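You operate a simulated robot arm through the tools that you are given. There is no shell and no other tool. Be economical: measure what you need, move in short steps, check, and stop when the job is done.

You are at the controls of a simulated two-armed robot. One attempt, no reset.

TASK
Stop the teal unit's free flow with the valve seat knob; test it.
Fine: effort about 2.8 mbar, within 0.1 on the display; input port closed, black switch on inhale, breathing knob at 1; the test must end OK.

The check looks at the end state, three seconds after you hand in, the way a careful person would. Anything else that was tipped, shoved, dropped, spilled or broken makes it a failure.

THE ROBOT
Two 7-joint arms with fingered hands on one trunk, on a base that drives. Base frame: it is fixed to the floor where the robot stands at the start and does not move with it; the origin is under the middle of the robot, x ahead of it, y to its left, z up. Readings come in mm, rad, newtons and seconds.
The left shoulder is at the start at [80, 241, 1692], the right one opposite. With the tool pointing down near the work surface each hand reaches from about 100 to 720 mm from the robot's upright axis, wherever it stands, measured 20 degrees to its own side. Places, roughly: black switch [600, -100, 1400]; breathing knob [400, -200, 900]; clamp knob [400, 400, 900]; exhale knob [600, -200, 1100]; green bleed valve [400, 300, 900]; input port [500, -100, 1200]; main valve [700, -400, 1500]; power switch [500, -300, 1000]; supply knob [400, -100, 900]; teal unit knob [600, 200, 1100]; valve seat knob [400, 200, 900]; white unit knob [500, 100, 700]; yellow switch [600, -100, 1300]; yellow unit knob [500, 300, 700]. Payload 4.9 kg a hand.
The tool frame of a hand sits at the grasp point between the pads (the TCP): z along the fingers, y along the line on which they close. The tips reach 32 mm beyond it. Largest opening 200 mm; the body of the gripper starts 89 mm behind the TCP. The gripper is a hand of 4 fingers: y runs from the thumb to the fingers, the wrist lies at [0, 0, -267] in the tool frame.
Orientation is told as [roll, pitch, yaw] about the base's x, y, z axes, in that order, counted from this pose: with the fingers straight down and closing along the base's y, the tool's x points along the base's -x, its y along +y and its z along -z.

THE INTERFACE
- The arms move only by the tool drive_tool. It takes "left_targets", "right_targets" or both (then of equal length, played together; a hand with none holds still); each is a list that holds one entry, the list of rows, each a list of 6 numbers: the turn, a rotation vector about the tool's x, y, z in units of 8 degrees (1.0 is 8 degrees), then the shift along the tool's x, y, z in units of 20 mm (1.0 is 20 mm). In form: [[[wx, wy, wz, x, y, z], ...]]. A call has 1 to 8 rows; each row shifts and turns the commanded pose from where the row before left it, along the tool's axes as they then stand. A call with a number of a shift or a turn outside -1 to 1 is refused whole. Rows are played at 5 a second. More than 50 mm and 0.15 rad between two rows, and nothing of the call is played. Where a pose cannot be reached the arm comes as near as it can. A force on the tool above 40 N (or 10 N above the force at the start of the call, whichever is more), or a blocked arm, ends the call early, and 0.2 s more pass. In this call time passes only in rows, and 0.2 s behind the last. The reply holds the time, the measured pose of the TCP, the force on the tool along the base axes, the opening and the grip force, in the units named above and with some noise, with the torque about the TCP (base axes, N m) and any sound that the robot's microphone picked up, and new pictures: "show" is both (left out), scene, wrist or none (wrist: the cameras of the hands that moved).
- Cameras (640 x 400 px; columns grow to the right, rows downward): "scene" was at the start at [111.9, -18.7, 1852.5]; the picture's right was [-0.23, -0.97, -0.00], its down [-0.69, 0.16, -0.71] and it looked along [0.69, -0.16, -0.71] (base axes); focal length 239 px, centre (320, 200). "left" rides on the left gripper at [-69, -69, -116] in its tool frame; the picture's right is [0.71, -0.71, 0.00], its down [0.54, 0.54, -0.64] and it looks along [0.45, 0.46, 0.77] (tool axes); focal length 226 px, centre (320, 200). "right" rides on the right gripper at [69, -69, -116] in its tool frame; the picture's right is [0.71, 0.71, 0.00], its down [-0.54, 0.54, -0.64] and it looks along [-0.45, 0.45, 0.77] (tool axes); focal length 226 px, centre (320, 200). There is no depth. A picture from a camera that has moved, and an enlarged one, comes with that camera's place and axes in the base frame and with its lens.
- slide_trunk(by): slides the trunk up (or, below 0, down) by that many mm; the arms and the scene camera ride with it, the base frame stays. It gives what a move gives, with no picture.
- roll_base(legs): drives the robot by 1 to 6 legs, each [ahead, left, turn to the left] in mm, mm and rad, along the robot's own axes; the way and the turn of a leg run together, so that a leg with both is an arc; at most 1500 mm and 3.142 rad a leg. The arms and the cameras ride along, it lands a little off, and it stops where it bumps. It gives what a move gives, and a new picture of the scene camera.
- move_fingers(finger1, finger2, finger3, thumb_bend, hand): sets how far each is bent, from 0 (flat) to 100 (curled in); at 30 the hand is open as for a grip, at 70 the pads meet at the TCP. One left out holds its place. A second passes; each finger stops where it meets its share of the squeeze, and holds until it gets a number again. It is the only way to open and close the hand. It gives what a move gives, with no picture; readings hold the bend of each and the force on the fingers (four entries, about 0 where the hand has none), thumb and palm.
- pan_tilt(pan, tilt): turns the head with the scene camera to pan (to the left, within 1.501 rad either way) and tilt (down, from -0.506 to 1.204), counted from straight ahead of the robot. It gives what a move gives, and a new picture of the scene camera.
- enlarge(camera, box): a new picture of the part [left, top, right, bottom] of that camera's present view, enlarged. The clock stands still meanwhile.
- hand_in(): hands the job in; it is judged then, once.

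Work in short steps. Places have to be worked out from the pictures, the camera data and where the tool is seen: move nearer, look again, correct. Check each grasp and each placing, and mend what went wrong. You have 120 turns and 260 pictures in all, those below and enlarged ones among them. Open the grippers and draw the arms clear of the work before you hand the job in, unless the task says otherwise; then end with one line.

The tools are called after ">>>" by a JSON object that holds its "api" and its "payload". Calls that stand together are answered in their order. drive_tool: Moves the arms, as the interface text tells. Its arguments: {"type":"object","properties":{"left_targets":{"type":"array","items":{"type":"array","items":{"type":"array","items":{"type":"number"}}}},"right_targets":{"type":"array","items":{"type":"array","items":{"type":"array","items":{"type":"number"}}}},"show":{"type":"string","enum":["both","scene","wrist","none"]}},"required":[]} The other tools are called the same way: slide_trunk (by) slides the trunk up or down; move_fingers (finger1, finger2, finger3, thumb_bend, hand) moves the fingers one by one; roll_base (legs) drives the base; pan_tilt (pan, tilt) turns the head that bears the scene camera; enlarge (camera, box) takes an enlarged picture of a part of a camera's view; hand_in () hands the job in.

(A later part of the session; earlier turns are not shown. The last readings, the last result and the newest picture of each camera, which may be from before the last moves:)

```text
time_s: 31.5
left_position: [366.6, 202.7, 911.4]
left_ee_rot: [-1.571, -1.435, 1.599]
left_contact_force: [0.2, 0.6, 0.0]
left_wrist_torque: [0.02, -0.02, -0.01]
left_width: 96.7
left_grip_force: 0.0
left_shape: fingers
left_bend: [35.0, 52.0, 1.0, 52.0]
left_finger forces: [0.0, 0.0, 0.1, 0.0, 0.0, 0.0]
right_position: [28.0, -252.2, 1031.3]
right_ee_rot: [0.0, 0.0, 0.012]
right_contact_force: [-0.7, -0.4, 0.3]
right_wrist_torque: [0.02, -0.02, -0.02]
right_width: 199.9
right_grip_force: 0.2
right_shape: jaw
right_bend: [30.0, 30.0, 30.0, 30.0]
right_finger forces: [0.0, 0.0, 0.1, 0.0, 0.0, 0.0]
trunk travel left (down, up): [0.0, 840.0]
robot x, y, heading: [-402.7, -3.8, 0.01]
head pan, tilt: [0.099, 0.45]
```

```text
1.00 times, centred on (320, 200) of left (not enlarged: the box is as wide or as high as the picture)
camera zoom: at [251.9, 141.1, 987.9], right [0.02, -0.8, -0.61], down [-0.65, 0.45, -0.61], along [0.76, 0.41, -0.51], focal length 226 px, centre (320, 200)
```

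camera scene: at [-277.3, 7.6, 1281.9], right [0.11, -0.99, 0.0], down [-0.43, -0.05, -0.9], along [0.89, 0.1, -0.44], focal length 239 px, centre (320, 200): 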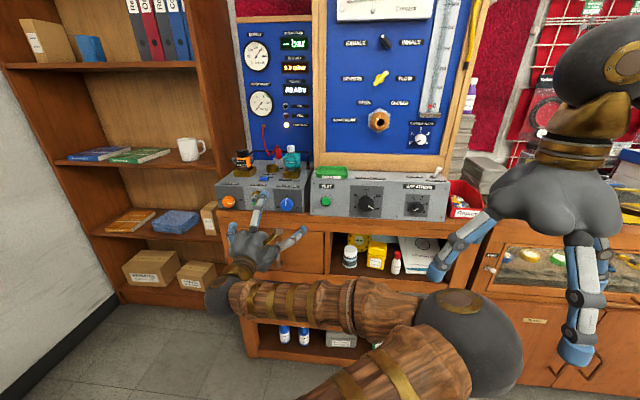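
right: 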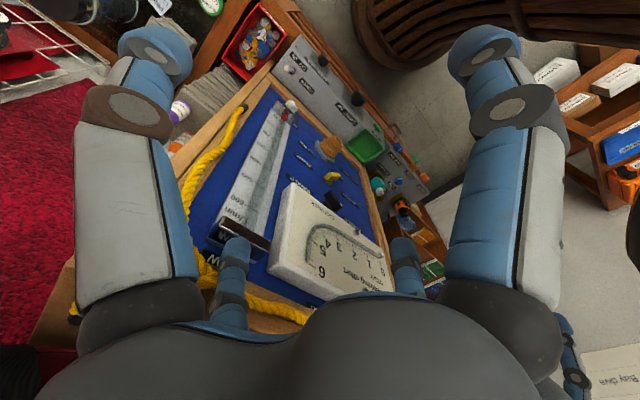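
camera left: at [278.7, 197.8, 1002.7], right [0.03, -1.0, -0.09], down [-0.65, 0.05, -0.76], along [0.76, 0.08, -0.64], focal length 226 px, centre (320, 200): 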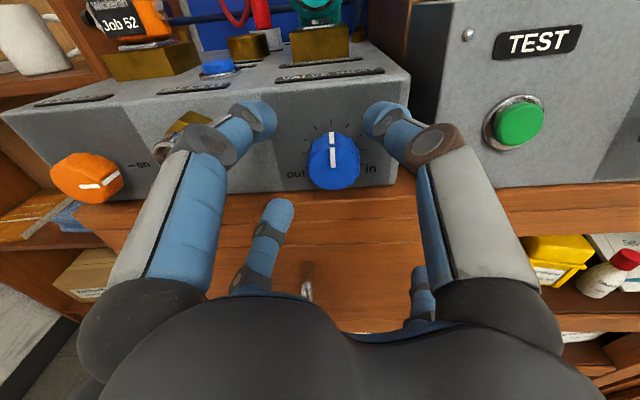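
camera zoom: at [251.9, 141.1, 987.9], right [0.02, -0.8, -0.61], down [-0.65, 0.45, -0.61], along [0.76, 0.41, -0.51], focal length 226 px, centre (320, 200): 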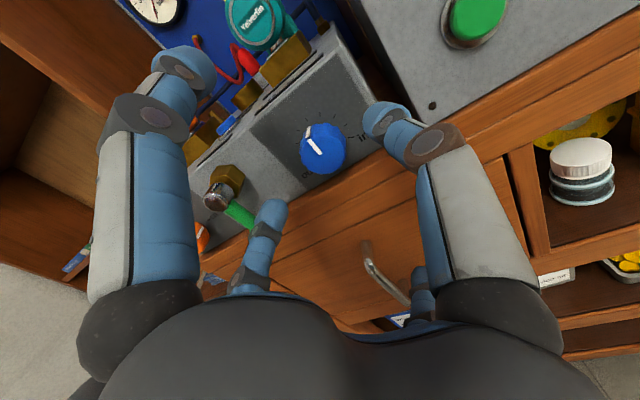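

Thumb and finger2 are level with the knob, clear of the green lever. Advance 40 mm.

>>> {"api": "drive_tool", "payload": {"left_targets": [[[0, 0, 0, 0, 0, 0.7], [0, 0, 0, 0, 0, 0.7], [0, 0, 0, 0, 0, 0.6]]], "show": "wrist"}}

>>> {"api": "enlarge", "payload": {"camera": "scene", "box": [210, 150, 335, 260]}}

```text
time_s: 32.3
left_position: [406.4, 201.7, 910.5]
left_ee_rot: [-1.572, -1.436, 1.599]
left_contact_force: [-4.2, -0.8, -1.0]
left_wrist_torque: [0.03, 0.03, -0.25]
left_width: 96.5
left_grip_force: 1.4
left_shape: fingers
left_bend: [35.0, 52.0, 1.0, 52.0]
left_finger forces: [0.0, 0.1, 0.0, 0.1, 4.0, 0.0]
right_position: [27.8, -252.3, 1031.9]
right_ee_rot: [-0.001, 0.001, 0.012]
right_contact_force: [0.2, -0.9, -0.1]
right_wrist_torque: [-0.04, -0.02, 0.03]
right_width: 199.9
right_grip_force: 0.0
right_shape: jaw
right_bend: [30.0, 30.0, 30.0, 30.0]
right_finger forces: [0.0, 0.0, 0.0, 0.0, 0.0, 0.0]
trunk travel left (down, up): [0.0, 840.0]
robot x, y, heading: [-404.9, 0.2, 0.009]
head pan, tilt: [0.099, 0.45]
camera left: at [291.1, 140.4, 987.9], right [0.02, -0.8, -0.61], down [-0.65, 0.45, -0.61], along [0.76, 0.41, -0.51], focal length 226 px, centre (320, 200)
```

left: 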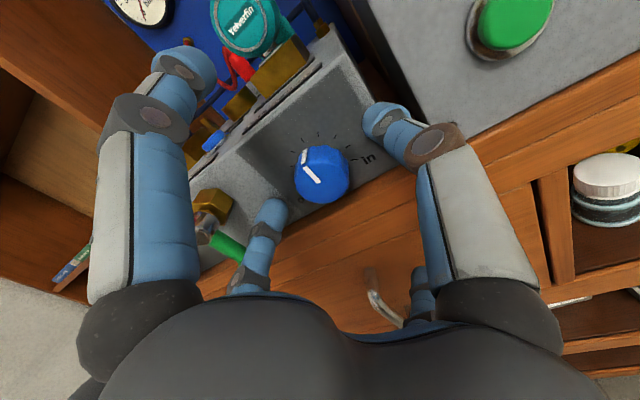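

```text
3.64 times, centred on (272, 205) of scene
camera zoom: at [-278.8, 8.5, 1281.9], right [0.11, -0.99, 0.0], down [-0.43, -0.05, -0.9], along [0.9, 0.1, -0.43], focal length 868 px, centre (493, 182)
```

zoom: 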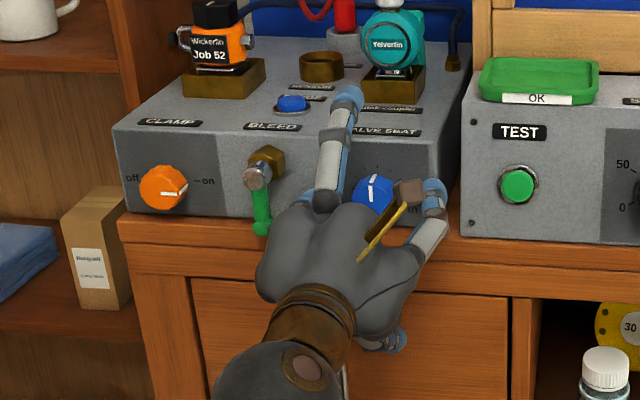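

Thumb just touches (≈4 N), likely the box face, so the tips are at full depth. Close thumb and finger2 on the knob.

>>> {"api": "move_fingers", "payload": {"hand": "left", "finger2": 66, "thumb_bend": 66}}

>>> {"api": "enlarge", "payload": {"camera": "left", "box": [160, 40, 480, 300]}}

```text
time_s: 33.3
left_position: [407.2, 201.1, 912.0]
left_ee_rot: [-1.574, -1.435, 1.599]
left_contact_force: [-2.1, -5.0, 1.0]
left_wrist_torque: [-0.02, -0.06, -0.22]
left_width: 86.3
left_grip_force: 7.0
left_shape: fingers
left_bend: [35.0, 63.0, 1.0, 63.0]
left_finger forces: [0.1, 3.9, 0.0, 0.0, 9.3, 0.0]
right_position: [27.0, -252.1, 1031.4]
right_ee_rot: [0.001, 0.0, 0.01]
right_contact_force: [0.4, -0.3, -0.6]
right_wrist_torque: [0.04, -0.01, -0.01]
right_width: 199.9
right_grip_force: 0.1
right_shape: jaw
right_bend: [30.0, 30.0, 30.0, 30.0]
right_finger forces: [0.0, 0.1, 0.1, 0.1, 0.0, 0.1]
trunk travel left (down, up): [0.0, 840.0]
robot x, y, heading: [-404.3, -0.6, 0.011]
head pan, tilt: [0.099, 0.45]
```

```text
1.54 times, centred on (320, 170) of left
camera zoom: at [291.6, 139.6, 988.0], right [0.02, -0.79, -0.61], down [-0.65, 0.45, -0.61], along [0.76, 0.41, -0.51], focal length 348 px, centre (320, 246)
```

zoom: 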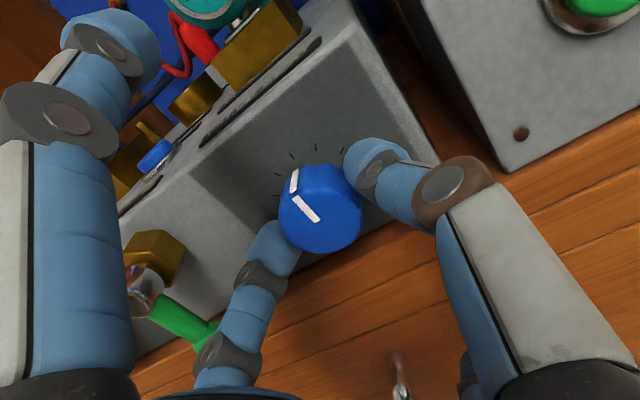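

Good grip on the knob. Turn clockwise (in) by 24° and watch the display.

>>> {"api": "drive_tool", "payload": {"left_targets": [[[0, 0, 1, 0, 0, 0], [0, 0, 1, 0, 0, 0], [0, 0, 1, 0, 0, 0]]], "show": "wrist"}}

>>> {"api": "enlarge", "payload": {"camera": "scene", "box": [210, 20, 450, 240]}}

```text
time_s: 34.1
left_position: [407.0, 200.5, 911.7]
left_ee_rot: [1.571, -1.287, -1.547]
left_contact_force: [-6.5, -14.3, -2.7]
left_wrist_torque: [-1.85, 0.33, 0.01]
left_width: 86.3
left_grip_force: 12.6
left_shape: fingers
left_bend: [35.0, 63.0, 2.0, 63.0]
left_finger forces: [0.0, 5.7, 11.6, 0.1, 7.7, 0.0]
right_position: [26.2, -253.8, 1031.3]
right_ee_rot: [0.002, -0.001, 0.01]
right_contact_force: [-0.2, 0.0, -0.1]
right_wrist_torque: [-0.03, -0.03, -0.01]
right_width: 199.9
right_grip_force: 0.0
right_shape: jaw
right_bend: [30.0, 30.0, 30.0, 30.0]
right_finger forces: [0.1, 0.1, 0.0, 0.0, 0.0, 0.1]
trunk travel left (down, up): [0.0, 840.0]
robot x, y, heading: [-403.3, -5.4, 0.012]
head pan, tilt: [0.099, 0.45]
camera left: at [292.5, 112.5, 957.8], right [0.01, -0.48, -0.88], down [-0.66, 0.66, -0.37], along [0.75, 0.58, -0.31], focal length 226 px, centre (320, 200)
```

left: 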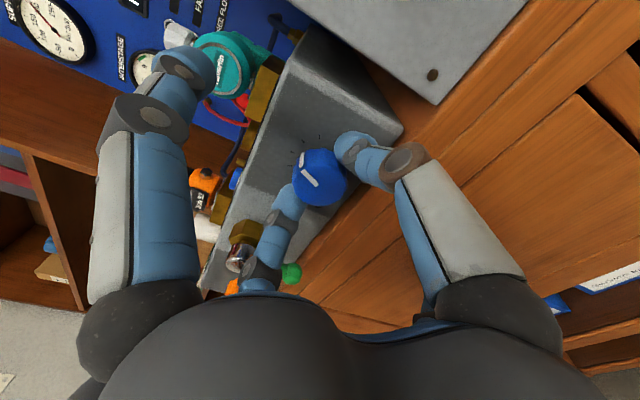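

```text
1.82 times, centred on (330, 130) of scene
camera zoom: at [-278.2, 7.2, 1281.9], right [0.11, -0.99, 0.0], down [-0.43, -0.05, -0.9], along [0.89, 0.1, -0.43], focal length 434 px, centre (302, 327)
```

zoom: 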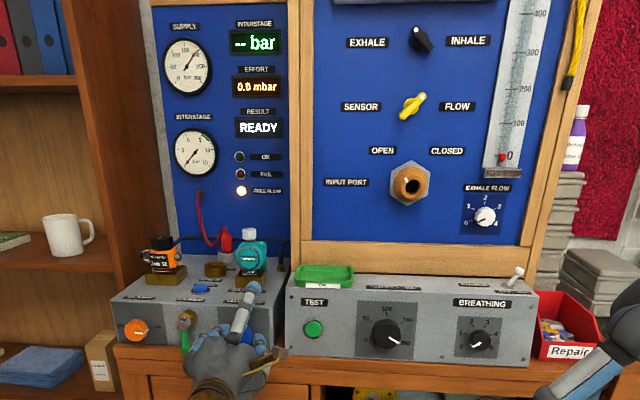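

Knob followed the roll. Finger3 (flat) now presses on something low (drawer handle probably), so release, roll back off it, retreat, then curl finger3 inward.

>>> {"api": "move_fingers", "payload": {"hand": "left", "finger2": 53, "thumb_bend": 53}}

>>> {"api": "drive_tool", "payload": {"left_targets": [[[0, 0, -1, 0, 0, 0], [0, 0, -1, 0, 0, 0], [0, 0, 0, 0, 0, -1], [0, 0, 0, 0, 0, -1], [0, 0, 0, 0, 0, -1], [0, 0, 0, 0, 0, -1], [0, 0, 0, 0, 0, -1]]], "show": "none"}}

>>> {"api": "move_fingers", "payload": {"hand": "left", "finger3": 100}}

>>> {"api": "enlarge", "payload": {"camera": "left", "box": [0, 0, 640, 400]}}

>>> {"api": "enlarge", "payload": {"camera": "scene", "box": [210, 150, 335, 260]}}

```text
time_s: 35.1
left_position: [405.9, 201.9, 911.8]
left_ee_rot: [1.572, -1.287, -1.547]
left_contact_force: [-5.9, -9.6, -0.8]
left_wrist_torque: [-1.73, 0.17, -0.18]
left_width: 93.6
left_grip_force: 8.2
left_shape: fingers
left_bend: [35.0, 53.0, 4.0, 54.0]
left_finger forces: [0.0, 0.0, 10.9, 0.0, 5.1, 0.0]
right_position: [27.5, -251.9, 1031.2]
right_ee_rot: [0.002, -0.001, 0.013]
right_contact_force: [-0.1, 0.5, -0.6]
right_wrist_torque: [-0.01, 0.01, 0.01]
right_width: 199.8
right_grip_force: 0.0
right_shape: jaw
right_bend: [30.0, 30.0, 30.0, 30.0]
right_finger forces: [0.0, 0.0, 0.0, 0.1, 0.0, 0.0]
trunk travel left (down, up): [0.0, 840.0]
robot x, y, heading: [-397.4, -1.4, 0.01]
head pan, tilt: [0.099, 0.45]
```

```text
time_s: 36.7
left_position: [306.0, 199.8, 913.6]
left_ee_rot: [1.66, -1.566, -1.637]
left_contact_force: [-0.2, 0.7, 0.2]
left_wrist_torque: [0.04, 0.03, -0.01]
left_width: 95.4
left_grip_force: 0.0
left_shape: fingers
left_bend: [35.0, 53.0, 1.0, 53.0]
left_finger forces: [0.0, 0.0, 0.1, 0.0, 0.0, 0.0]
right_position: [27.1, -251.9, 1032.4]
right_ee_rot: [0.0, 0.0, 0.012]
right_contact_force: [0.1, 0.8, 0.2]
right_wrist_torque: [0.0, 0.0, 0.02]
right_width: 199.7
right_grip_force: 0.0
right_shape: jaw
right_bend: [30.0, 30.0, 30.0, 30.0]
right_finger forces: [0.0, 0.0, 0.0, 0.0, 0.0, 0.0]
trunk travel left (down, up): [0.0, 840.0]
robot x, y, heading: [-398.8, -2.3, 0.009]
head pan, tilt: [0.099, 0.45]
```

```text
time_s: 37.7
left_position: [305.4, 199.9, 913.6]
left_ee_rot: [1.577, -1.566, -1.551]
left_contact_force: [0.1, -0.3, 0.2]
left_wrist_torque: [0.01, 0.01, 0.0]
left_width: 95.4
left_grip_force: 0.1
left_shape: fingers
left_bend: [35.0, 53.0, 100.0, 53.0]
left_finger forces: [0.0, 0.0, 0.0, 0.0, 0.1, 0.0]
right_position: [27.7, -251.2, 1030.7]
right_ee_rot: [0.0, 0.0, 0.012]
right_contact_force: [1.1, 0.9, -0.4]
right_wrist_torque: [0.01, -0.01, 0.02]
right_width: 199.7
right_grip_force: 0.0
right_shape: jaw
right_bend: [30.0, 30.0, 30.0, 30.0]
right_finger forces: [0.0, 0.0, 0.1, 0.0, 0.0, 0.1]
trunk travel left (down, up): [0.0, 840.0]
robot x, y, heading: [-400.0, 2.0, 0.011]
head pan, tilt: [0.099, 0.45]
```

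```text
1.00 times, centred on (320, 200) of left (not enlarged: the box is as wide or as high as the picture)
camera zoom: at [191.5, 128.6, 981.0], right [0.02, -0.7, -0.71], down [-0.66, 0.53, -0.54], along [0.75, 0.48, -0.45], focal length 226 px, centre (320, 200)
```

zoom: 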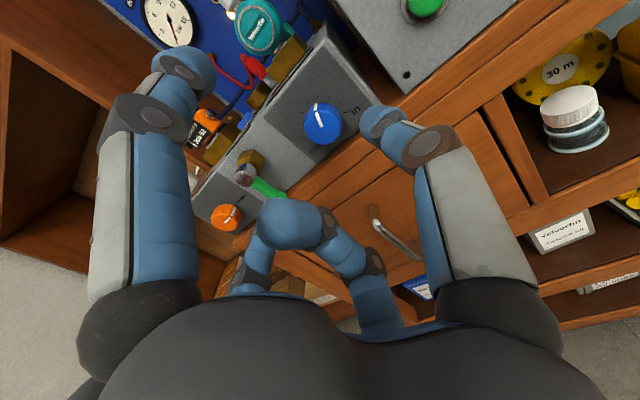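

```text
3.64 times, centred on (272, 205) of scene
camera zoom: at [-277.7, 8.5, 1281.8], right [0.11, -0.99, 0.0], down [-0.43, -0.05, -0.9], along [0.89, 0.1, -0.44], focal length 868 px, centre (493, 182)
```

zoom: 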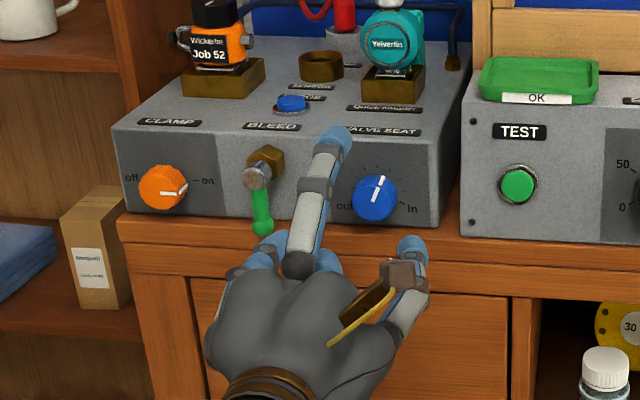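

Knob moved ~+20°. Next set the breathing knob: drive 425 mm right with the hand held back at x≈305.

>>> {"api": "roll_base", "payload": {"legs": [[0, -425, 0]]}}

>>> {"api": "enlarge", "payload": {"camera": "left", "box": [0, 0, 640, 400]}}

```text
time_s: 40.3
left_position: [310.5, -223.0, 913.4]
left_ee_rot: [1.577, -1.566, -1.548]
left_contact_force: [0.3, 0.4, 0.1]
left_wrist_torque: [-0.01, 0.01, 0.0]
left_width: 95.0
left_grip_force: 0.0
left_shape: fingers
left_bend: [35.0, 53.0, 100.0, 53.0]
left_finger forces: [0.1, 0.0, 0.0, 0.1, 0.0, 0.1]
right_position: [33.6, -676.6, 1030.5]
right_ee_rot: [0.002, 0.001, 0.013]
right_contact_force: [0.2, -0.1, 0.6]
right_wrist_torque: [0.02, 0.0, 0.02]
right_width: 199.8
right_grip_force: 0.0
right_shape: jaw
right_bend: [30.0, 30.0, 30.0, 30.0]
right_finger forces: [0.0, 0.0, 0.1, 0.0, 0.0, 0.1]
trunk travel left (down, up): [0.0, 840.0]
robot x, y, heading: [-398.9, -430.3, 0.015]
head pan, tilt: [0.099, 0.45]
camera scene: at [-272.5, -416.4, 1281.8], right [0.11, -0.99, 0.0], down [-0.43, -0.05, -0.9], along [0.89, 0.1, -0.44], focal length 239 px, centre (320, 200)
```

scene: 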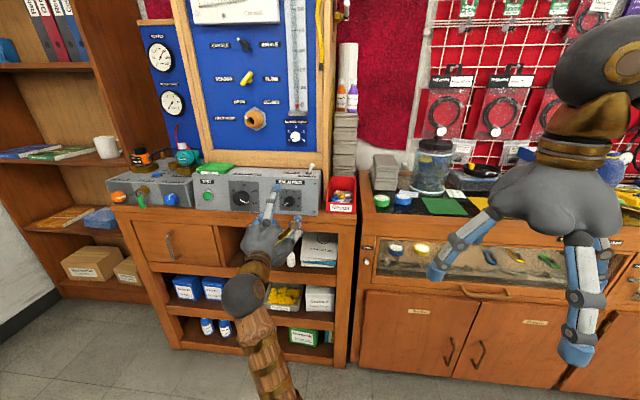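

```text
1.00 times, centred on (320, 200) of left (not enlarged: the box is as wide or as high as the picture)
camera zoom: at [196.6, -295.6, 981.0], right [0.02, -0.7, -0.71], down [-0.66, 0.53, -0.54], along [0.75, 0.48, -0.45], focal length 226 px, centre (320, 200)
```

zoom: 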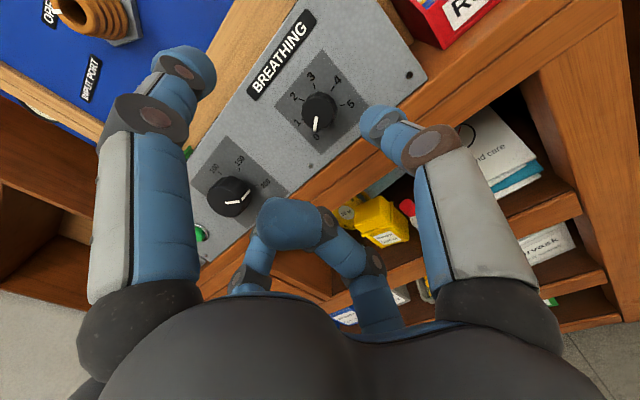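

Breathing knob at ≈(435,−231,923), pointer at 0; scale step ≈54° clockwise to 1. Recentre, pre-roll −24°, and advance.

>>> {"api": "move_fingers", "payload": {"hand": "left", "finger2": 55, "thumb_bend": 55}}

>>> {"api": "drive_tool", "payload": {"left_targets": [[[0, 0, 0, -0.45, -0.5, 0], [0, 0, -1, 0, 0, 0], [0, 0, -1, 0, 0, 0], [0, 0, -1, 0, 0, 0], [0, 0, 0, 0, 0, 1], [0, 0, 0, 0, 0, 1], [0, 0, 0, 0, 0, 1]]], "show": "wrist"}}

```text
time_s: 41.3
left_position: [311.8, -222.6, 913.3]
left_ee_rot: [1.572, -1.565, -1.546]
left_contact_force: [0.3, 0.9, -0.4]
left_wrist_torque: [-0.01, -0.03, 0.02]
left_width: 93.3
left_grip_force: 0.0
left_shape: fingers
left_bend: [35.0, 55.0, 100.0, 55.0]
left_finger forces: [0.0, 0.0, 0.0, 0.1, 0.0, 0.0]
right_position: [34.6, -675.5, 1032.0]
right_ee_rot: [0.0, 0.0, 0.012]
right_contact_force: [-0.4, 0.1, 0.3]
right_wrist_torque: [0.0, 0.01, -0.01]
right_width: 200.0
right_grip_force: 0.0
right_shape: jaw
right_bend: [30.0, 30.0, 30.0, 30.0]
right_finger forces: [0.1, 0.1, 0.0, 0.0, 0.0, 0.0]
trunk travel left (down, up): [0.0, 840.0]
robot x, y, heading: [-399.2, -428.3, 0.014]
head pan, tilt: [0.099, 0.45]
```

```text
time_s: 42.9
left_position: [371.3, -230.9, 920.3]
left_ee_rot: [-1.57, -1.157, 1.597]
left_contact_force: [0.4, 0.7, 0.0]
left_wrist_torque: [-0.01, 0.0, -0.01]
left_width: 93.2
left_grip_force: 0.0
left_shape: fingers
left_bend: [35.0, 55.0, 100.0, 55.0]
left_finger forces: [0.0, 0.0, 0.0, 0.0, 0.0, 0.1]
right_position: [34.0, -674.5, 1031.7]
right_ee_rot: [-0.002, 0.002, 0.014]
right_contact_force: [0.1, -0.5, 0.3]
right_wrist_torque: [0.01, 0.05, -0.01]
right_width: 200.3
right_grip_force: 0.2
right_shape: jaw
right_bend: [30.0, 30.0, 30.0, 30.0]
right_finger forces: [0.0, 0.0, 0.0, 0.1, 0.0, 0.0]
trunk travel left (down, up): [0.0, 840.0]
robot x, y, heading: [-393.8, -425.6, 0.011]
head pan, tilt: [0.099, 0.45]
camera left: at [256.6, -269.2, 1010.9], right [0.03, -0.93, -0.36], down [-0.65, 0.26, -0.71], along [0.76, 0.25, -0.6], focal length 226 px, centre (320, 200)
```

left: 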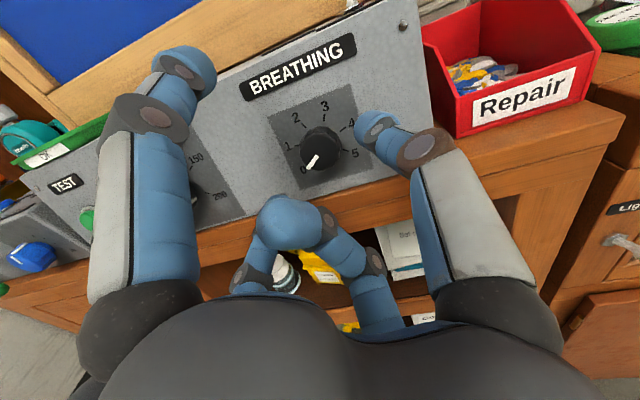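

Aligned within ~3 mm. Advance the last 32 mm gently.

>>> {"api": "drive_tool", "payload": {"left_targets": [[[0, 0, 0, -0.15, -0.15, 0.6], [0, 0, 0, 0, 0, 0.6], [0, 0, 0, 0, 0, 0.4]]], "show": "wrist"}}

```text
time_s: 43.7
left_position: [403.7, -232.5, 924.9]
left_ee_rot: [-1.572, -1.157, 1.598]
left_contact_force: [-0.8, -0.1, -0.6]
left_wrist_torque: [-0.02, 0.05, 0.02]
left_width: 93.0
left_grip_force: 0.6
left_shape: fingers
left_bend: [35.0, 55.0, 100.0, 55.0]
left_finger forces: [0.1, 0.8, 0.0, 0.0, 0.1, 0.1]
right_position: [32.4, -676.1, 1032.4]
right_ee_rot: [-0.001, 0.0, 0.014]
right_contact_force: [-0.3, 0.5, -0.5]
right_wrist_torque: [-0.04, 0.04, 0.01]
right_width: 199.7
right_grip_force: 0.2
right_shape: jaw
right_bend: [30.0, 30.0, 30.0, 30.0]
right_finger forces: [0.1, 0.1, 0.0, 0.0, 0.0, 0.1]
trunk travel left (down, up): [0.0, 840.0]
robot x, y, heading: [-398.0, -426.8, 0.015]
head pan, tilt: [0.099, 0.45]
camera left: at [288.2, -270.4, 1015.3], right [0.03, -0.93, -0.36], down [-0.65, 0.26, -0.71], along [0.76, 0.25, -0.6], focal length 226 px, centre (320, 200)
```

left: 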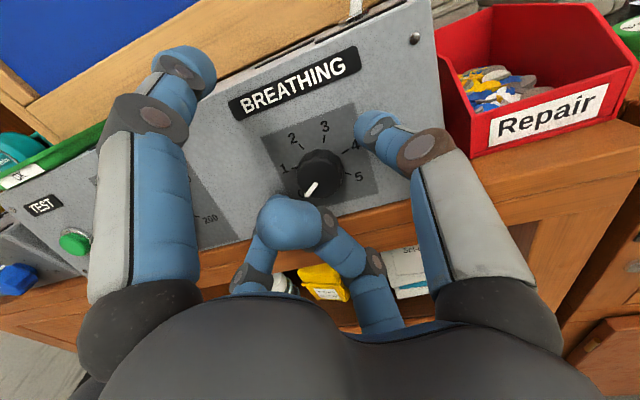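

In position. Close thumb and finger2, then turn.

>>> {"api": "move_fingers", "payload": {"hand": "left", "finger2": 70, "thumb_bend": 70}}

>>> {"api": "drive_tool", "payload": {"left_targets": [[[0, 0, 1, 0, 0, 0], [0, 0, 1, 0, 0, 0], [0, 0, 1, 0, 0, 0]]], "show": "both"}}

```text
time_s: 44.7
left_position: [402.6, -233.3, 925.2]
left_ee_rot: [-1.572, -1.155, 1.599]
left_contact_force: [-1.6, -4.2, 1.3]
left_wrist_torque: [-0.01, -0.02, -0.04]
left_width: 85.3
left_grip_force: 10.8
left_shape: fingers
left_bend: [35.0, 64.0, 100.0, 65.0]
left_finger forces: [0.0, 8.2, 0.0, 0.0, 12.5, 0.0]
right_position: [33.6, -676.2, 1031.2]
right_ee_rot: [0.001, 0.0, 0.013]
right_contact_force: [0.4, -0.5, 0.7]
right_wrist_torque: [-0.03, 0.0, 0.01]
right_width: 199.7
right_grip_force: 0.0
right_shape: jaw
right_bend: [30.0, 30.0, 30.0, 30.0]
right_finger forces: [0.1, 0.0, 0.0, 0.0, 0.0, 0.1]
trunk travel left (down, up): [0.0, 840.0]
robot x, y, heading: [-398.8, -427.5, 0.013]
head pan, tilt: [0.099, 0.45]
```

```text
time_s: 45.5
left_position: [403.7, -234.0, 926.7]
left_ee_rot: [1.587, -1.563, -1.559]
left_contact_force: [-3.8, -5.7, 0.4]
left_wrist_torque: [-0.04, 0.01, -0.34]
left_width: 85.1
left_grip_force: 10.4
left_shape: fingers
left_bend: [35.0, 64.0, 100.0, 66.0]
left_finger forces: [0.0, 7.7, 0.0, 0.0, 13.4, 0.0]
right_position: [31.9, -676.7, 1031.8]
right_ee_rot: [0.001, 0.0, 0.012]
right_contact_force: [-0.1, -0.3, 0.6]
right_wrist_torque: [-0.01, 0.0, 0.02]
right_width: 200.0
right_grip_force: 0.1
right_shape: jaw
right_bend: [30.0, 30.0, 30.0, 30.0]
right_finger forces: [0.0, 0.0, 0.1, 0.0, 0.0, 0.1]
trunk travel left (down, up): [0.0, 840.0]
robot x, y, heading: [-397.5, -426.1, 0.012]
head pan, tilt: [0.099, 0.45]
camera scene: at [-273.0, -416.3, 1281.9], right [0.11, -0.99, 0.0], down [-0.43, -0.05, -0.9], along [0.89, 0.1, -0.43], focal length 239 px, centre (320, 200)
camera left: at [288.8, -305.6, 994.1], right [0.02, -0.7, -0.71], down [-0.66, 0.53, -0.54], along [0.75, 0.48, -0.45], focal length 226 px, centre (320, 200)
```

scene: 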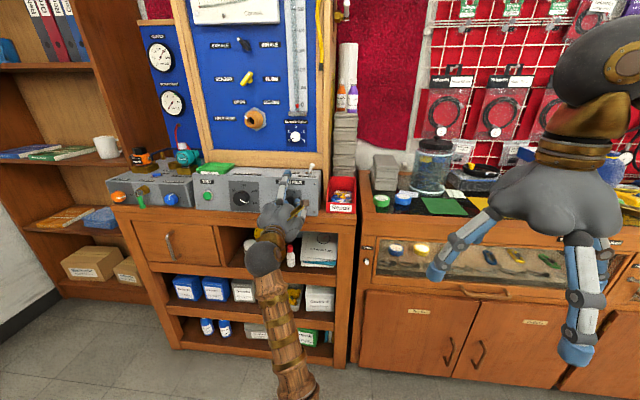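
left: 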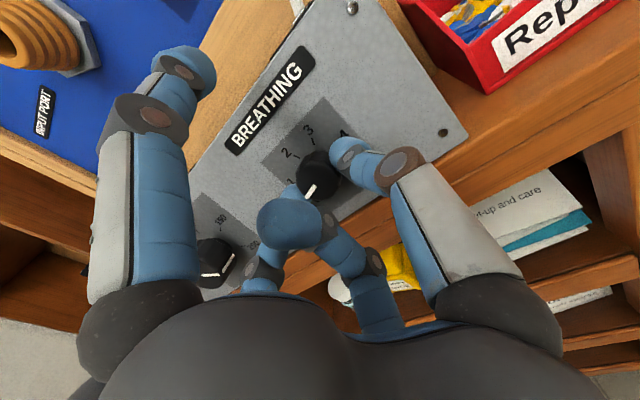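

Turning works. Turn 30° more to reach 1.

>>> {"api": "drive_tool", "payload": {"left_targets": [[[0, 0, 1, 0, 0, 0], [0, 0, 1, 0, 0, 0], [0, 0, 1, 0, 0, 0], [0, 0, 0.7, 0, 0, 0]]], "show": "wrist"}}

>>> {"api": "enlarge", "payload": {"camera": "left", "box": [220, 80, 420, 240]}}

```text
time_s: 46.5
left_position: [401.8, -233.0, 926.3]
left_ee_rot: [1.567, -1.045, -1.544]
left_contact_force: [-9.0, -10.4, -4.7]
left_wrist_torque: [-0.08, 0.28, -0.63]
left_width: 84.8
left_grip_force: 13.1
left_shape: fingers
left_bend: [35.0, 64.0, 100.0, 66.0]
left_finger forces: [0.0, 6.6, 0.1, 0.1, 19.1, 0.0]
right_position: [32.9, -677.9, 1032.2]
right_ee_rot: [0.002, 0.0, 0.012]
right_contact_force: [0.0, 0.6, 0.0]
right_wrist_torque: [0.03, -0.02, 0.01]
right_width: 199.6
right_grip_force: 0.1
right_shape: jaw
right_bend: [30.0, 30.0, 30.0, 30.0]
right_finger forces: [0.1, 0.0, 0.1, 0.0, 0.0, 0.0]
trunk travel left (down, up): [0.0, 840.0]
robot x, y, heading: [-396.7, -425.9, 0.013]
head pan, tilt: [0.099, 0.45]
camera left: at [289.2, -330.6, 950.3], right [0.01, -0.26, -0.97], down [-0.66, 0.72, -0.2], along [0.75, 0.64, -0.17], focal length 226 px, centre (320, 200)
```

left: 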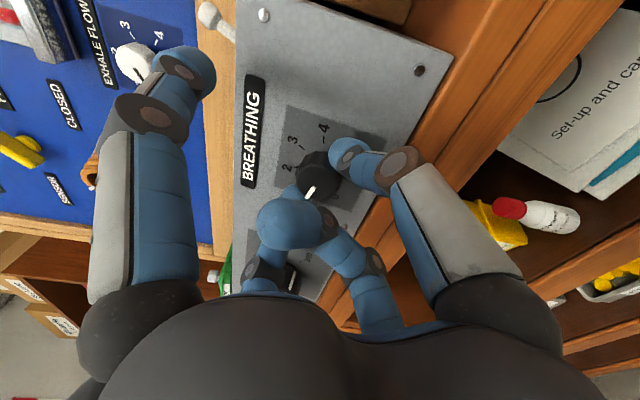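

```text
2.50 times, centred on (320, 160) of left
camera zoom: at [289.2, -330.6, 950.3], right [0.01, -0.26, -0.97], down [-0.66, 0.72, -0.2], along [0.75, 0.64, -0.17], focal length 565 px, centre (320, 300)
```

zoom: 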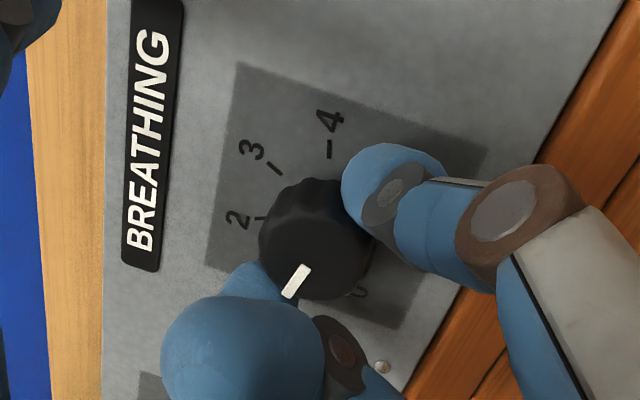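

Release and back off to read the pointer.

>>> {"api": "move_fingers", "payload": {"hand": "left", "finger2": 54, "thumb_bend": 54}}

>>> {"api": "drive_tool", "payload": {"left_targets": [[[0, 0, 0, 0, 0, -1], [0, 0, 0, 0, 0, -1], [0, 0, -1, 0, 0, -1], [0, 0, -1, 0, 0, -1], [0, 0, -1, 0, 0, 0], [0, 0, -1, 0, 0, 0]]], "show": "none"}}

>>> {"api": "enlarge", "payload": {"camera": "left", "box": [220, 40, 420, 200]}}

>>> {"api": "enlarge", "payload": {"camera": "scene", "box": [190, 150, 340, 240]}}

```text
time_s: 47.5
left_position: [403.3, -232.0, 925.1]
left_ee_rot: [1.573, -1.049, -1.544]
left_contact_force: [-9.1, 2.9, 1.3]
left_wrist_torque: [0.06, 0.15, -0.17]
left_width: 91.1
left_grip_force: 4.3
left_shape: fingers
left_bend: [35.0, 54.0, 100.0, 56.0]
left_finger forces: [0.0, 0.0, 0.0, 0.0, 8.6, 0.0]
right_position: [32.5, -675.6, 1032.2]
right_ee_rot: [-0.002, 0.0, 0.014]
right_contact_force: [-0.1, 0.5, 0.4]
right_wrist_torque: [0.05, 0.0, -0.02]
right_width: 199.7
right_grip_force: 0.0
right_shape: jaw
right_bend: [30.0, 30.0, 30.0, 30.0]
right_finger forces: [0.0, 0.0, 0.0, 0.0, 0.0, 0.1]
trunk travel left (down, up): [0.0, 840.0]
robot x, y, heading: [-398.1, -427.8, 0.018]
head pan, tilt: [0.099, 0.45]
```

```text
time_s: 48.9
left_position: [323.0, -235.1, 926.0]
left_ee_rot: [-1.579, -1.532, 1.607]
left_contact_force: [-0.5, -0.1, 0.5]
left_wrist_torque: [-0.03, 0.02, -0.01]
left_width: 93.9
left_grip_force: 0.0
left_shape: fingers
left_bend: [35.0, 54.0, 100.0, 54.0]
left_finger forces: [0.0, 0.1, 0.0, 0.0, 0.0, 0.1]
right_position: [32.7, -675.9, 1031.6]
right_ee_rot: [0.0, 0.001, 0.013]
right_contact_force: [-0.8, -0.3, -0.6]
right_wrist_torque: [-0.01, 0.01, -0.03]
right_width: 199.7
right_grip_force: 0.0
right_shape: jaw
right_bend: [30.0, 30.0, 30.0, 30.0]
right_finger forces: [0.0, 0.0, 0.0, 0.0, 0.0, 0.0]
trunk travel left (down, up): [0.0, 840.0]
robot x, y, heading: [-396.7, -429.2, 0.01]
head pan, tilt: [0.099, 0.45]
```

```text
2.50 times, centred on (320, 120) of left
camera zoom: at [208.5, -303.4, 997.7], right [0.02, -0.73, -0.68], down [-0.66, 0.5, -0.56], along [0.75, 0.46, -0.47], focal length 565 px, centre (320, 400)
```

zoom: 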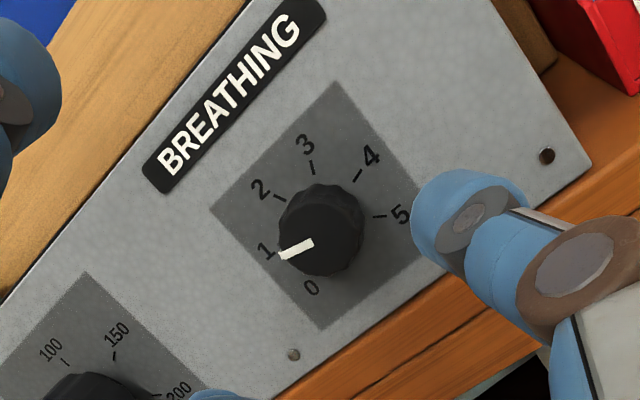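

```text
4.27 times, centred on (265, 195) of scene
camera zoom: at [-272.6, -415.6, 1281.9], right [0.11, -0.99, 0.0], down [-0.43, -0.05, -0.9], along [0.89, 0.1, -0.44], focal length 1019 px, centre (555, 221)
```

zoom: 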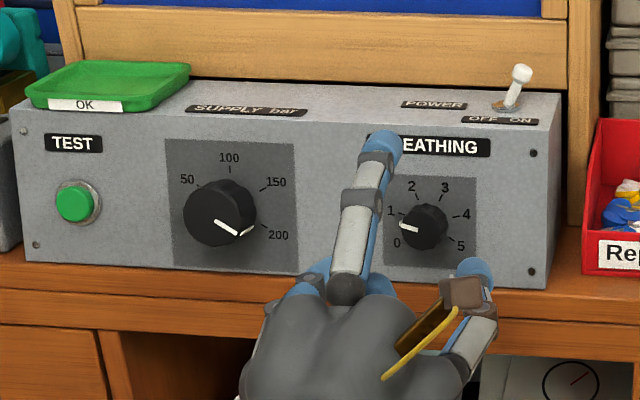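

Breathing reads 1. Next the input port ≈(550,−94,1172): raise trunk 246, then drive left 140 and forward 90.

>>> {"api": "slide_trunk", "payload": {"by": 246}}

>>> {"api": "roll_base", "payload": {"legs": [[0, 140, 0], [90, 0, 0]]}}

>>> {"api": "enlarge", "payload": {"camera": "left", "box": [0, 0, 640, 400]}}

```text
time_s: 51.5
left_position: [322.7, -235.3, 1173.8]
left_ee_rot: [-1.57, -1.535, 1.597]
left_contact_force: [0.1, 0.1, 0.2]
left_wrist_torque: [-0.01, 0.02, 0.01]
left_width: 94.0
left_grip_force: 0.0
left_shape: fingers
left_bend: [35.0, 54.0, 100.0, 54.0]
left_finger forces: [0.1, 0.0, 0.0, 0.0, 0.1, 0.0]
right_position: [33.7, -675.1, 1278.0]
right_ee_rot: [0.0, -0.001, 0.011]
right_contact_force: [-0.2, 0.5, -0.1]
right_wrist_torque: [0.03, -0.02, -0.02]
right_width: 200.0
right_grip_force: 0.2
right_shape: jaw
right_bend: [30.0, 30.0, 30.0, 30.0]
right_finger forces: [0.0, 0.1, 0.0, 0.0, 0.0, 0.0]
trunk travel left (down, up): [-246.0, 594.0]
robot x, y, heading: [-396.5, -426.1, 0.014]
head pan, tilt: [0.099, 0.45]
```

```text
time_s: 53.5
left_position: [409.0, -95.7, 1172.2]
left_ee_rot: [-1.569, -1.535, 1.598]
left_contact_force: [-0.8, 0.4, -0.7]
left_wrist_torque: [0.01, -0.02, -0.02]
left_width: 94.0
left_grip_force: 0.0
left_shape: fingers
left_bend: [35.0, 54.0, 100.0, 54.0]
left_finger forces: [0.1, 0.0, 0.0, 0.0, 0.1, 0.0]
right_position: [119.5, -536.8, 1277.5]
right_ee_rot: [0.0, 0.0, 0.013]
right_contact_force: [-0.5, -0.3, 0.3]
right_wrist_torque: [0.0, 0.02, -0.02]
right_width: 199.7
right_grip_force: 0.0
right_shape: jaw
right_bend: [30.0, 30.0, 30.0, 30.0]
right_finger forces: [0.0, 0.1, 0.1, 0.0, 0.0, 0.0]
trunk travel left (down, up): [-246.0, 594.0]
robot x, y, heading: [-314.7, -289.2, 0.011]
head pan, tilt: [0.099, 0.45]
camera scene: at [-185.7, -277.2, 1527.9], right [0.11, -0.99, 0.0], down [-0.43, -0.05, -0.9], along [0.89, 0.1, -0.44], focal length 239 px, centre (320, 200)
```

scene: 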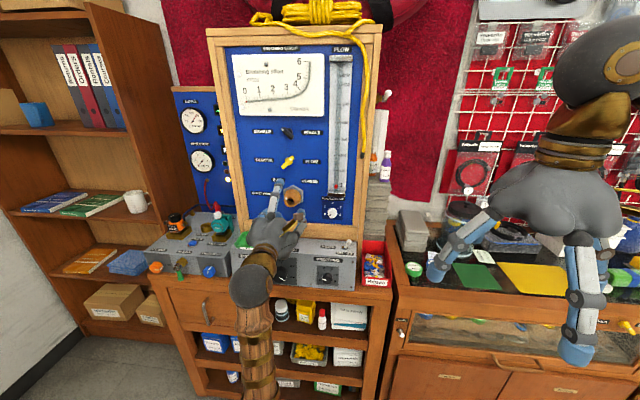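

```text
1.00 times, centred on (320, 200) of left (not enlarged: the box is as wide or as high as the picture)
camera zoom: at [295.3, -164.8, 1243.3], right [0.02, -0.73, -0.68], down [-0.66, 0.5, -0.56], along [0.75, 0.46, -0.47], focal length 226 px, centre (320, 200)
```

zoom: 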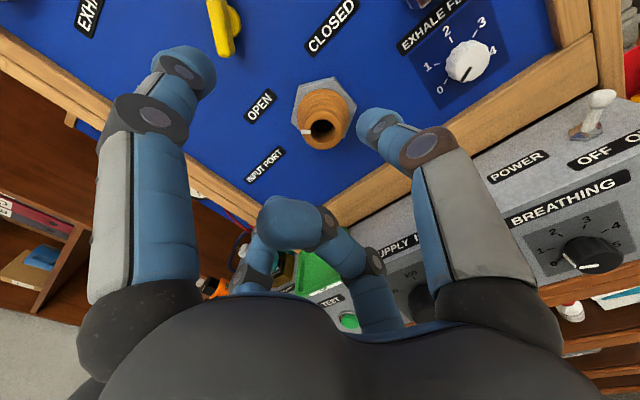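

Zoom on the port to see its mark.

>>> {"api": "enlarge", "payload": {"camera": "left", "box": [200, 0, 420, 190]}}

>>> {"api": "enlarge", "payload": {"camera": "scene", "box": [205, 110, 385, 230]}}

```text
2.11 times, centred on (310, 95) of left
camera zoom: at [295.3, -164.8, 1243.3], right [0.02, -0.73, -0.68], down [-0.66, 0.5, -0.56], along [0.75, 0.46, -0.47], focal length 476 px, centre (341, 421)
```

zoom: 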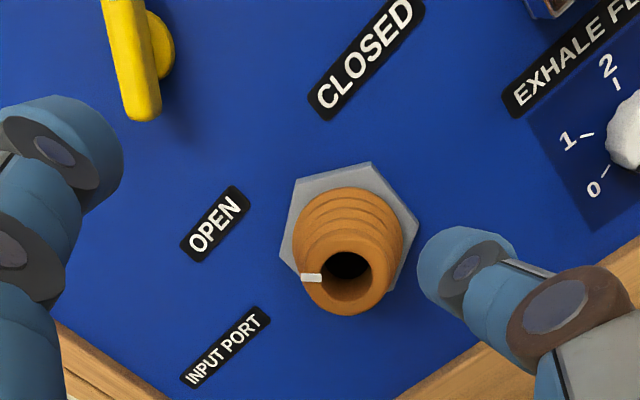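

```text
3.33 times, centred on (295, 170) of scene
camera zoom: at [-185.7, -277.2, 1527.9], right [0.11, -0.99, 0.0], down [-0.43, -0.05, -0.9], along [0.89, 0.1, -0.44], focal length 796 px, centre (403, 300)
```

zoom: 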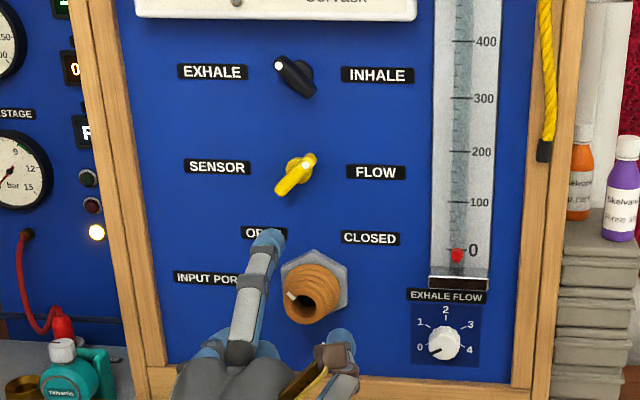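

Mark is upper-left (OPEN); needs ~90° clockwise. Open pinch to 47, pre-roll −44°, advance 90 mm.

>>> {"api": "move_fingers", "payload": {"hand": "left", "finger2": 47, "thumb_bend": 47}}

>>> {"api": "drive_tool", "payload": {"left_targets": [[[0, 0, -1, 0.15, 0.2, 0], [0, 0, -1, 0, 0, 0], [0, 0, -1, 0, 0, 0], [0, 0, -1, 0, 0, 0.5], [0, 0, -1, 0, 0, 1], [0, 0, 0, 0, 0, 1], [0, 0, 0, 0, 0, 1], [0, 0, 0, 0, 0, 0.8]]], "show": "both"}}

```text
time_s: 54.5
left_position: [409.4, -95.8, 1172.5]
left_ee_rot: [-1.583, -1.535, 1.61]
left_contact_force: [0.2, -1.0, 0.0]
left_wrist_torque: [-0.03, -0.01, -0.01]
left_width: 103.4
left_grip_force: 0.1
left_shape: fingers
left_bend: [35.0, 47.0, 100.0, 47.0]
left_finger forces: [0.0, 0.1, 0.0, 0.0, 0.1, 0.1]
right_position: [119.3, -538.4, 1278.0]
right_ee_rot: [0.0, 0.001, 0.015]
right_contact_force: [-0.7, 0.2, -0.3]
right_wrist_torque: [-0.04, 0.01, -0.01]
right_width: 199.8
right_grip_force: 0.0
right_shape: jaw
right_bend: [30.0, 30.0, 30.0, 30.0]
right_finger forces: [0.1, 0.0, 0.0, 0.0, 0.0, 0.0]
trunk travel left (down, up): [-246.0, 594.0]
robot x, y, heading: [-312.0, -290.5, 0.012]
head pan, tilt: [0.099, 0.45]
```

```text
time_s: 56.3
left_position: [496.7, -90.2, 1168.9]
left_ee_rot: [-1.57, -0.836, 1.6]
left_contact_force: [0.5, -0.7, 0.7]
left_wrist_torque: [-0.03, -0.01, 0.01]
left_width: 103.3
left_grip_force: 0.0
left_shape: fingers
left_bend: [35.0, 47.0, 100.0, 47.0]
left_finger forces: [0.1, 0.0, 0.1, 0.1, 0.0, 0.0]
right_position: [120.7, -537.4, 1278.7]
right_ee_rot: [0.003, -0.001, 0.014]
right_contact_force: [0.5, 0.0, -0.3]
right_wrist_torque: [-0.02, 0.04, -0.01]
right_width: 200.1
right_grip_force: 0.1
right_shape: jaw
right_bend: [30.0, 30.0, 30.0, 30.0]
right_finger forces: [0.1, 0.0, 0.0, 0.0, 0.0, 0.0]
trunk travel left (down, up): [-246.0, 594.0]
robot x, y, heading: [-311.0, -288.8, 0.014]
head pan, tilt: [0.099, 0.45]
camera scene: at [-185.4, -278.1, 1527.8], right [0.11, -0.99, 0.0], down [-0.43, -0.05, -0.9], along [0.89, 0.1, -0.44], focal length 239 px, centre (320, 200)
camera left: at [380.5, -97.6, 1266.5], right [0.03, -1.0, -0.05], down [-0.64, 0.02, -0.76], along [0.76, 0.05, -0.64], focal length 226 px, centre (320, 200)
```

scene: 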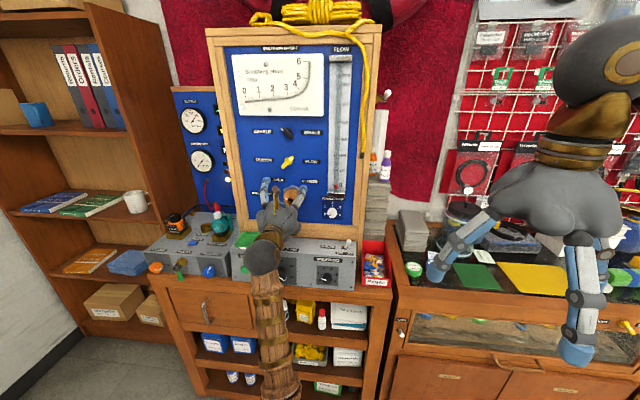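
left: 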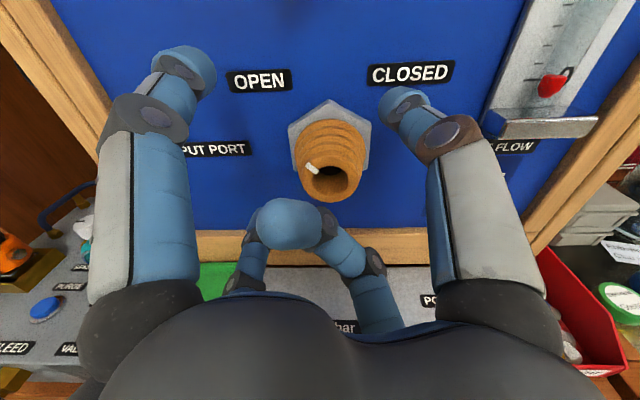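

Collar front at x≈523, y≈−94.5. Shift 4 mm right, advance 16 mm, and close.

>>> {"api": "drive_tool", "payload": {"left_targets": [[[0, 0, 0, 0.14, -0.14, 0.4], [0, 0, 0, 0, 0, 0.5]]], "show": "none"}}

>>> {"api": "move_fingers", "payload": {"hand": "left", "finger2": 68, "thumb_bend": 68}}

>>> {"api": "drive_tool", "payload": {"left_targets": [[[0, 0, 1, 0, 0, 0], [0, 0, 1, 0, 0, 0], [0, 0, 1, 0, 0, 0], [0, 0, 1, 0, 0, 0], [0, 0, 1, 0, 0, 0]]], "show": "wrist"}}

```text
time_s: 56.9
left_position: [515.3, -94.2, 1169.8]
left_ee_rot: [-1.57, -0.836, 1.598]
left_contact_force: [-0.6, 0.6, -0.4]
left_wrist_torque: [0.03, 0.0, 0.01]
left_width: 103.5
left_grip_force: 0.0
left_shape: fingers
left_bend: [35.0, 47.0, 100.0, 47.0]
left_finger forces: [0.0, 0.0, 0.1, 0.2, 0.0, 0.0]
right_position: [119.6, -538.2, 1277.9]
right_ee_rot: [0.0, -0.002, 0.013]
right_contact_force: [0.3, -0.5, 0.0]
right_wrist_torque: [0.02, 0.0, 0.06]
right_width: 200.1
right_grip_force: 0.0
right_shape: jaw
right_bend: [30.0, 30.0, 30.0, 30.0]
right_finger forces: [0.1, 0.1, 0.0, 0.0, 0.0, 0.1]
trunk travel left (down, up): [-246.0, 594.0]
robot x, y, heading: [-308.5, -289.6, 0.015]
head pan, tilt: [0.099, 0.45]
```

```text
time_s: 57.9
left_position: [513.8, -96.2, 1170.3]
left_ee_rot: [-1.574, -0.836, 1.601]
left_contact_force: [-1.0, -7.0, 7.9]
left_wrist_torque: [0.02, -0.26, -0.24]
left_width: 89.0
left_grip_force: 12.7
left_shape: fingers
left_bend: [35.0, 62.0, 100.0, 61.0]
left_finger forces: [0.0, 7.3, 0.0, 0.0, 17.7, 0.0]
right_position: [119.5, -538.7, 1278.0]
right_ee_rot: [0.002, -0.001, 0.015]
right_contact_force: [0.4, -0.8, 0.0]
right_wrist_torque: [-0.03, -0.02, 0.02]
right_width: 199.8
right_grip_force: 0.1
right_shape: jaw
right_bend: [30.0, 30.0, 30.0, 30.0]
right_finger forces: [0.1, 0.0, 0.1, 0.0, 0.0, 0.0]
trunk travel left (down, up): [-246.0, 594.0]
robot x, y, heading: [-309.2, -288.5, 0.016]
head pan, tilt: [0.099, 0.45]
```

```text
time_s: 59.1
left_position: [513.5, -96.7, 1169.1]
left_ee_rot: [-1.595, -1.536, 1.623]
left_contact_force: [-0.3, -9.5, 7.1]
left_wrist_torque: [-0.05, -0.23, -0.38]
left_width: 89.2
left_grip_force: 11.4
left_shape: fingers
left_bend: [35.0, 62.0, 100.0, 61.0]
left_finger forces: [0.1, 7.6, 0.1, 0.1, 15.5, 0.0]
right_position: [119.1, -538.8, 1276.7]
right_ee_rot: [0.002, -0.001, 0.013]
right_contact_force: [-0.1, 0.2, 0.2]
right_wrist_torque: [0.01, 0.0, 0.01]
right_width: 199.8
right_grip_force: 0.2
right_shape: jaw
right_bend: [30.0, 30.0, 30.0, 30.0]
right_finger forces: [0.0, 0.0, 0.1, 0.1, 0.0, 0.0]
trunk travel left (down, up): [-246.0, 594.0]
robot x, y, heading: [-312.3, -288.5, 0.008]
head pan, tilt: [0.099, 0.45]
camera left: at [398.7, -164.4, 1240.6], right [0.02, -0.73, -0.68], down [-0.66, 0.51, -0.56], along [0.75, 0.46, -0.47], focal length 226 px, centre (320, 200)
```

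left: 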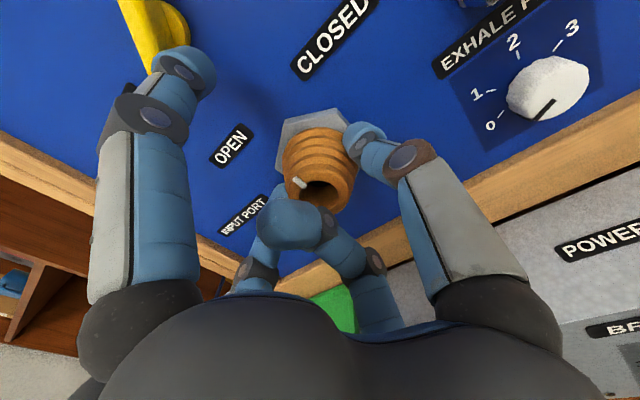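

Mark is moving. Continue another 45°.

>>> {"api": "drive_tool", "payload": {"left_targets": [[[0, 0, 1, 0, 0, 0], [0, 0, 1, 0, 0, 0], [0, 0, 1, 0, 0, 0], [0, 0, 1, 0, 0, 0], [0, 0, 1, 0, 0, 0], [0, 0, 0.8, 0, 0, 0]]], "show": "wrist"}}

>>> {"api": "enlarge", "payload": {"camera": "scene", "box": [205, 110, 385, 230]}}

```text
time_s: 60.5
left_position: [511.9, -95.1, 1169.5]
left_ee_rot: [1.573, -0.795, -1.543]
left_contact_force: [-1.2, -8.3, 5.4]
left_wrist_torque: [-0.13, -0.3, -0.16]
left_width: 88.2
left_grip_force: 10.5
left_shape: fingers
left_bend: [35.0, 61.0, 100.0, 62.0]
left_finger forces: [0.0, 11.7, 0.1, 0.1, 10.4, 0.1]
right_position: [119.2, -538.8, 1276.8]
right_ee_rot: [0.002, 0.0, 0.014]
right_contact_force: [-1.0, -0.1, 0.5]
right_wrist_torque: [-0.01, 0.0, -0.02]
right_width: 200.1
right_grip_force: 0.1
right_shape: jaw
right_bend: [30.0, 30.0, 30.0, 30.0]
right_finger forces: [0.0, 0.0, 0.0, 0.1, 0.1, 0.0]
trunk travel left (down, up): [-246.0, 594.0]
robot x, y, heading: [-306.1, -287.8, 0.014]
head pan, tilt: [0.099, 0.45]
camera left: at [399.6, -195.0, 1170.0], right [0.0, -0.01, -1.0], down [-0.66, 0.75, -0.01], along [0.75, 0.66, -0.01], focal length 226 px, centre (320, 200)
```

left: 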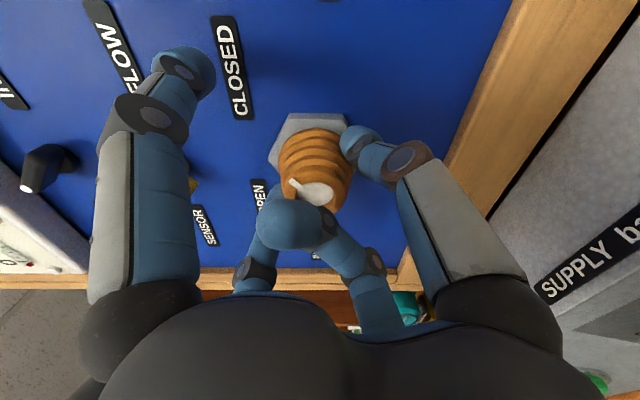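

```text
3.33 times, centred on (295, 170) of scene
camera zoom: at [-187.0, -279.5, 1527.9], right [0.11, -0.99, 0.0], down [-0.43, -0.05, -0.9], along [0.89, 0.1, -0.43], focal length 796 px, centre (403, 300)
```

zoom: 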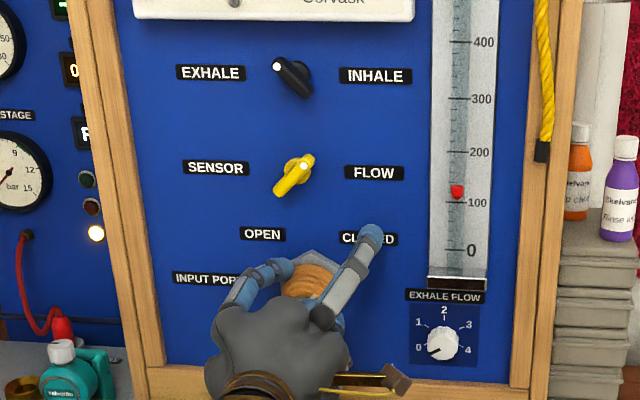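

Flow meter rose to ~120 L/min, so the port is closing. Look closely at the mark.

>>> {"api": "enlarge", "payload": {"camera": "left", "box": [230, 90, 400, 240]}}

```text
2.67 times, centred on (315, 165) of left
camera zoom: at [399.6, -195.0, 1170.0], right [0.0, -0.01, -1.0], down [-0.66, 0.75, -0.01], along [0.75, 0.66, -0.01], focal length 603 px, centre (333, 293)
```

zoom: 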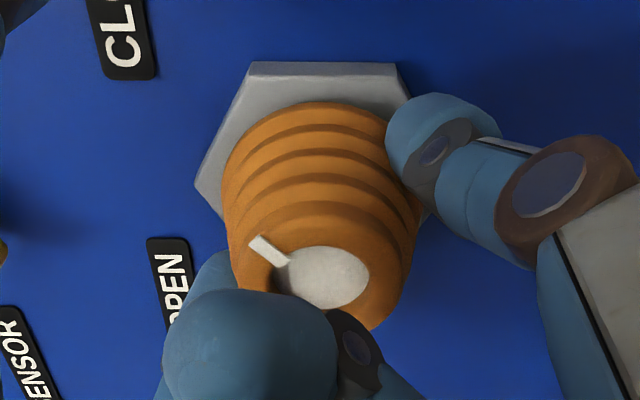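

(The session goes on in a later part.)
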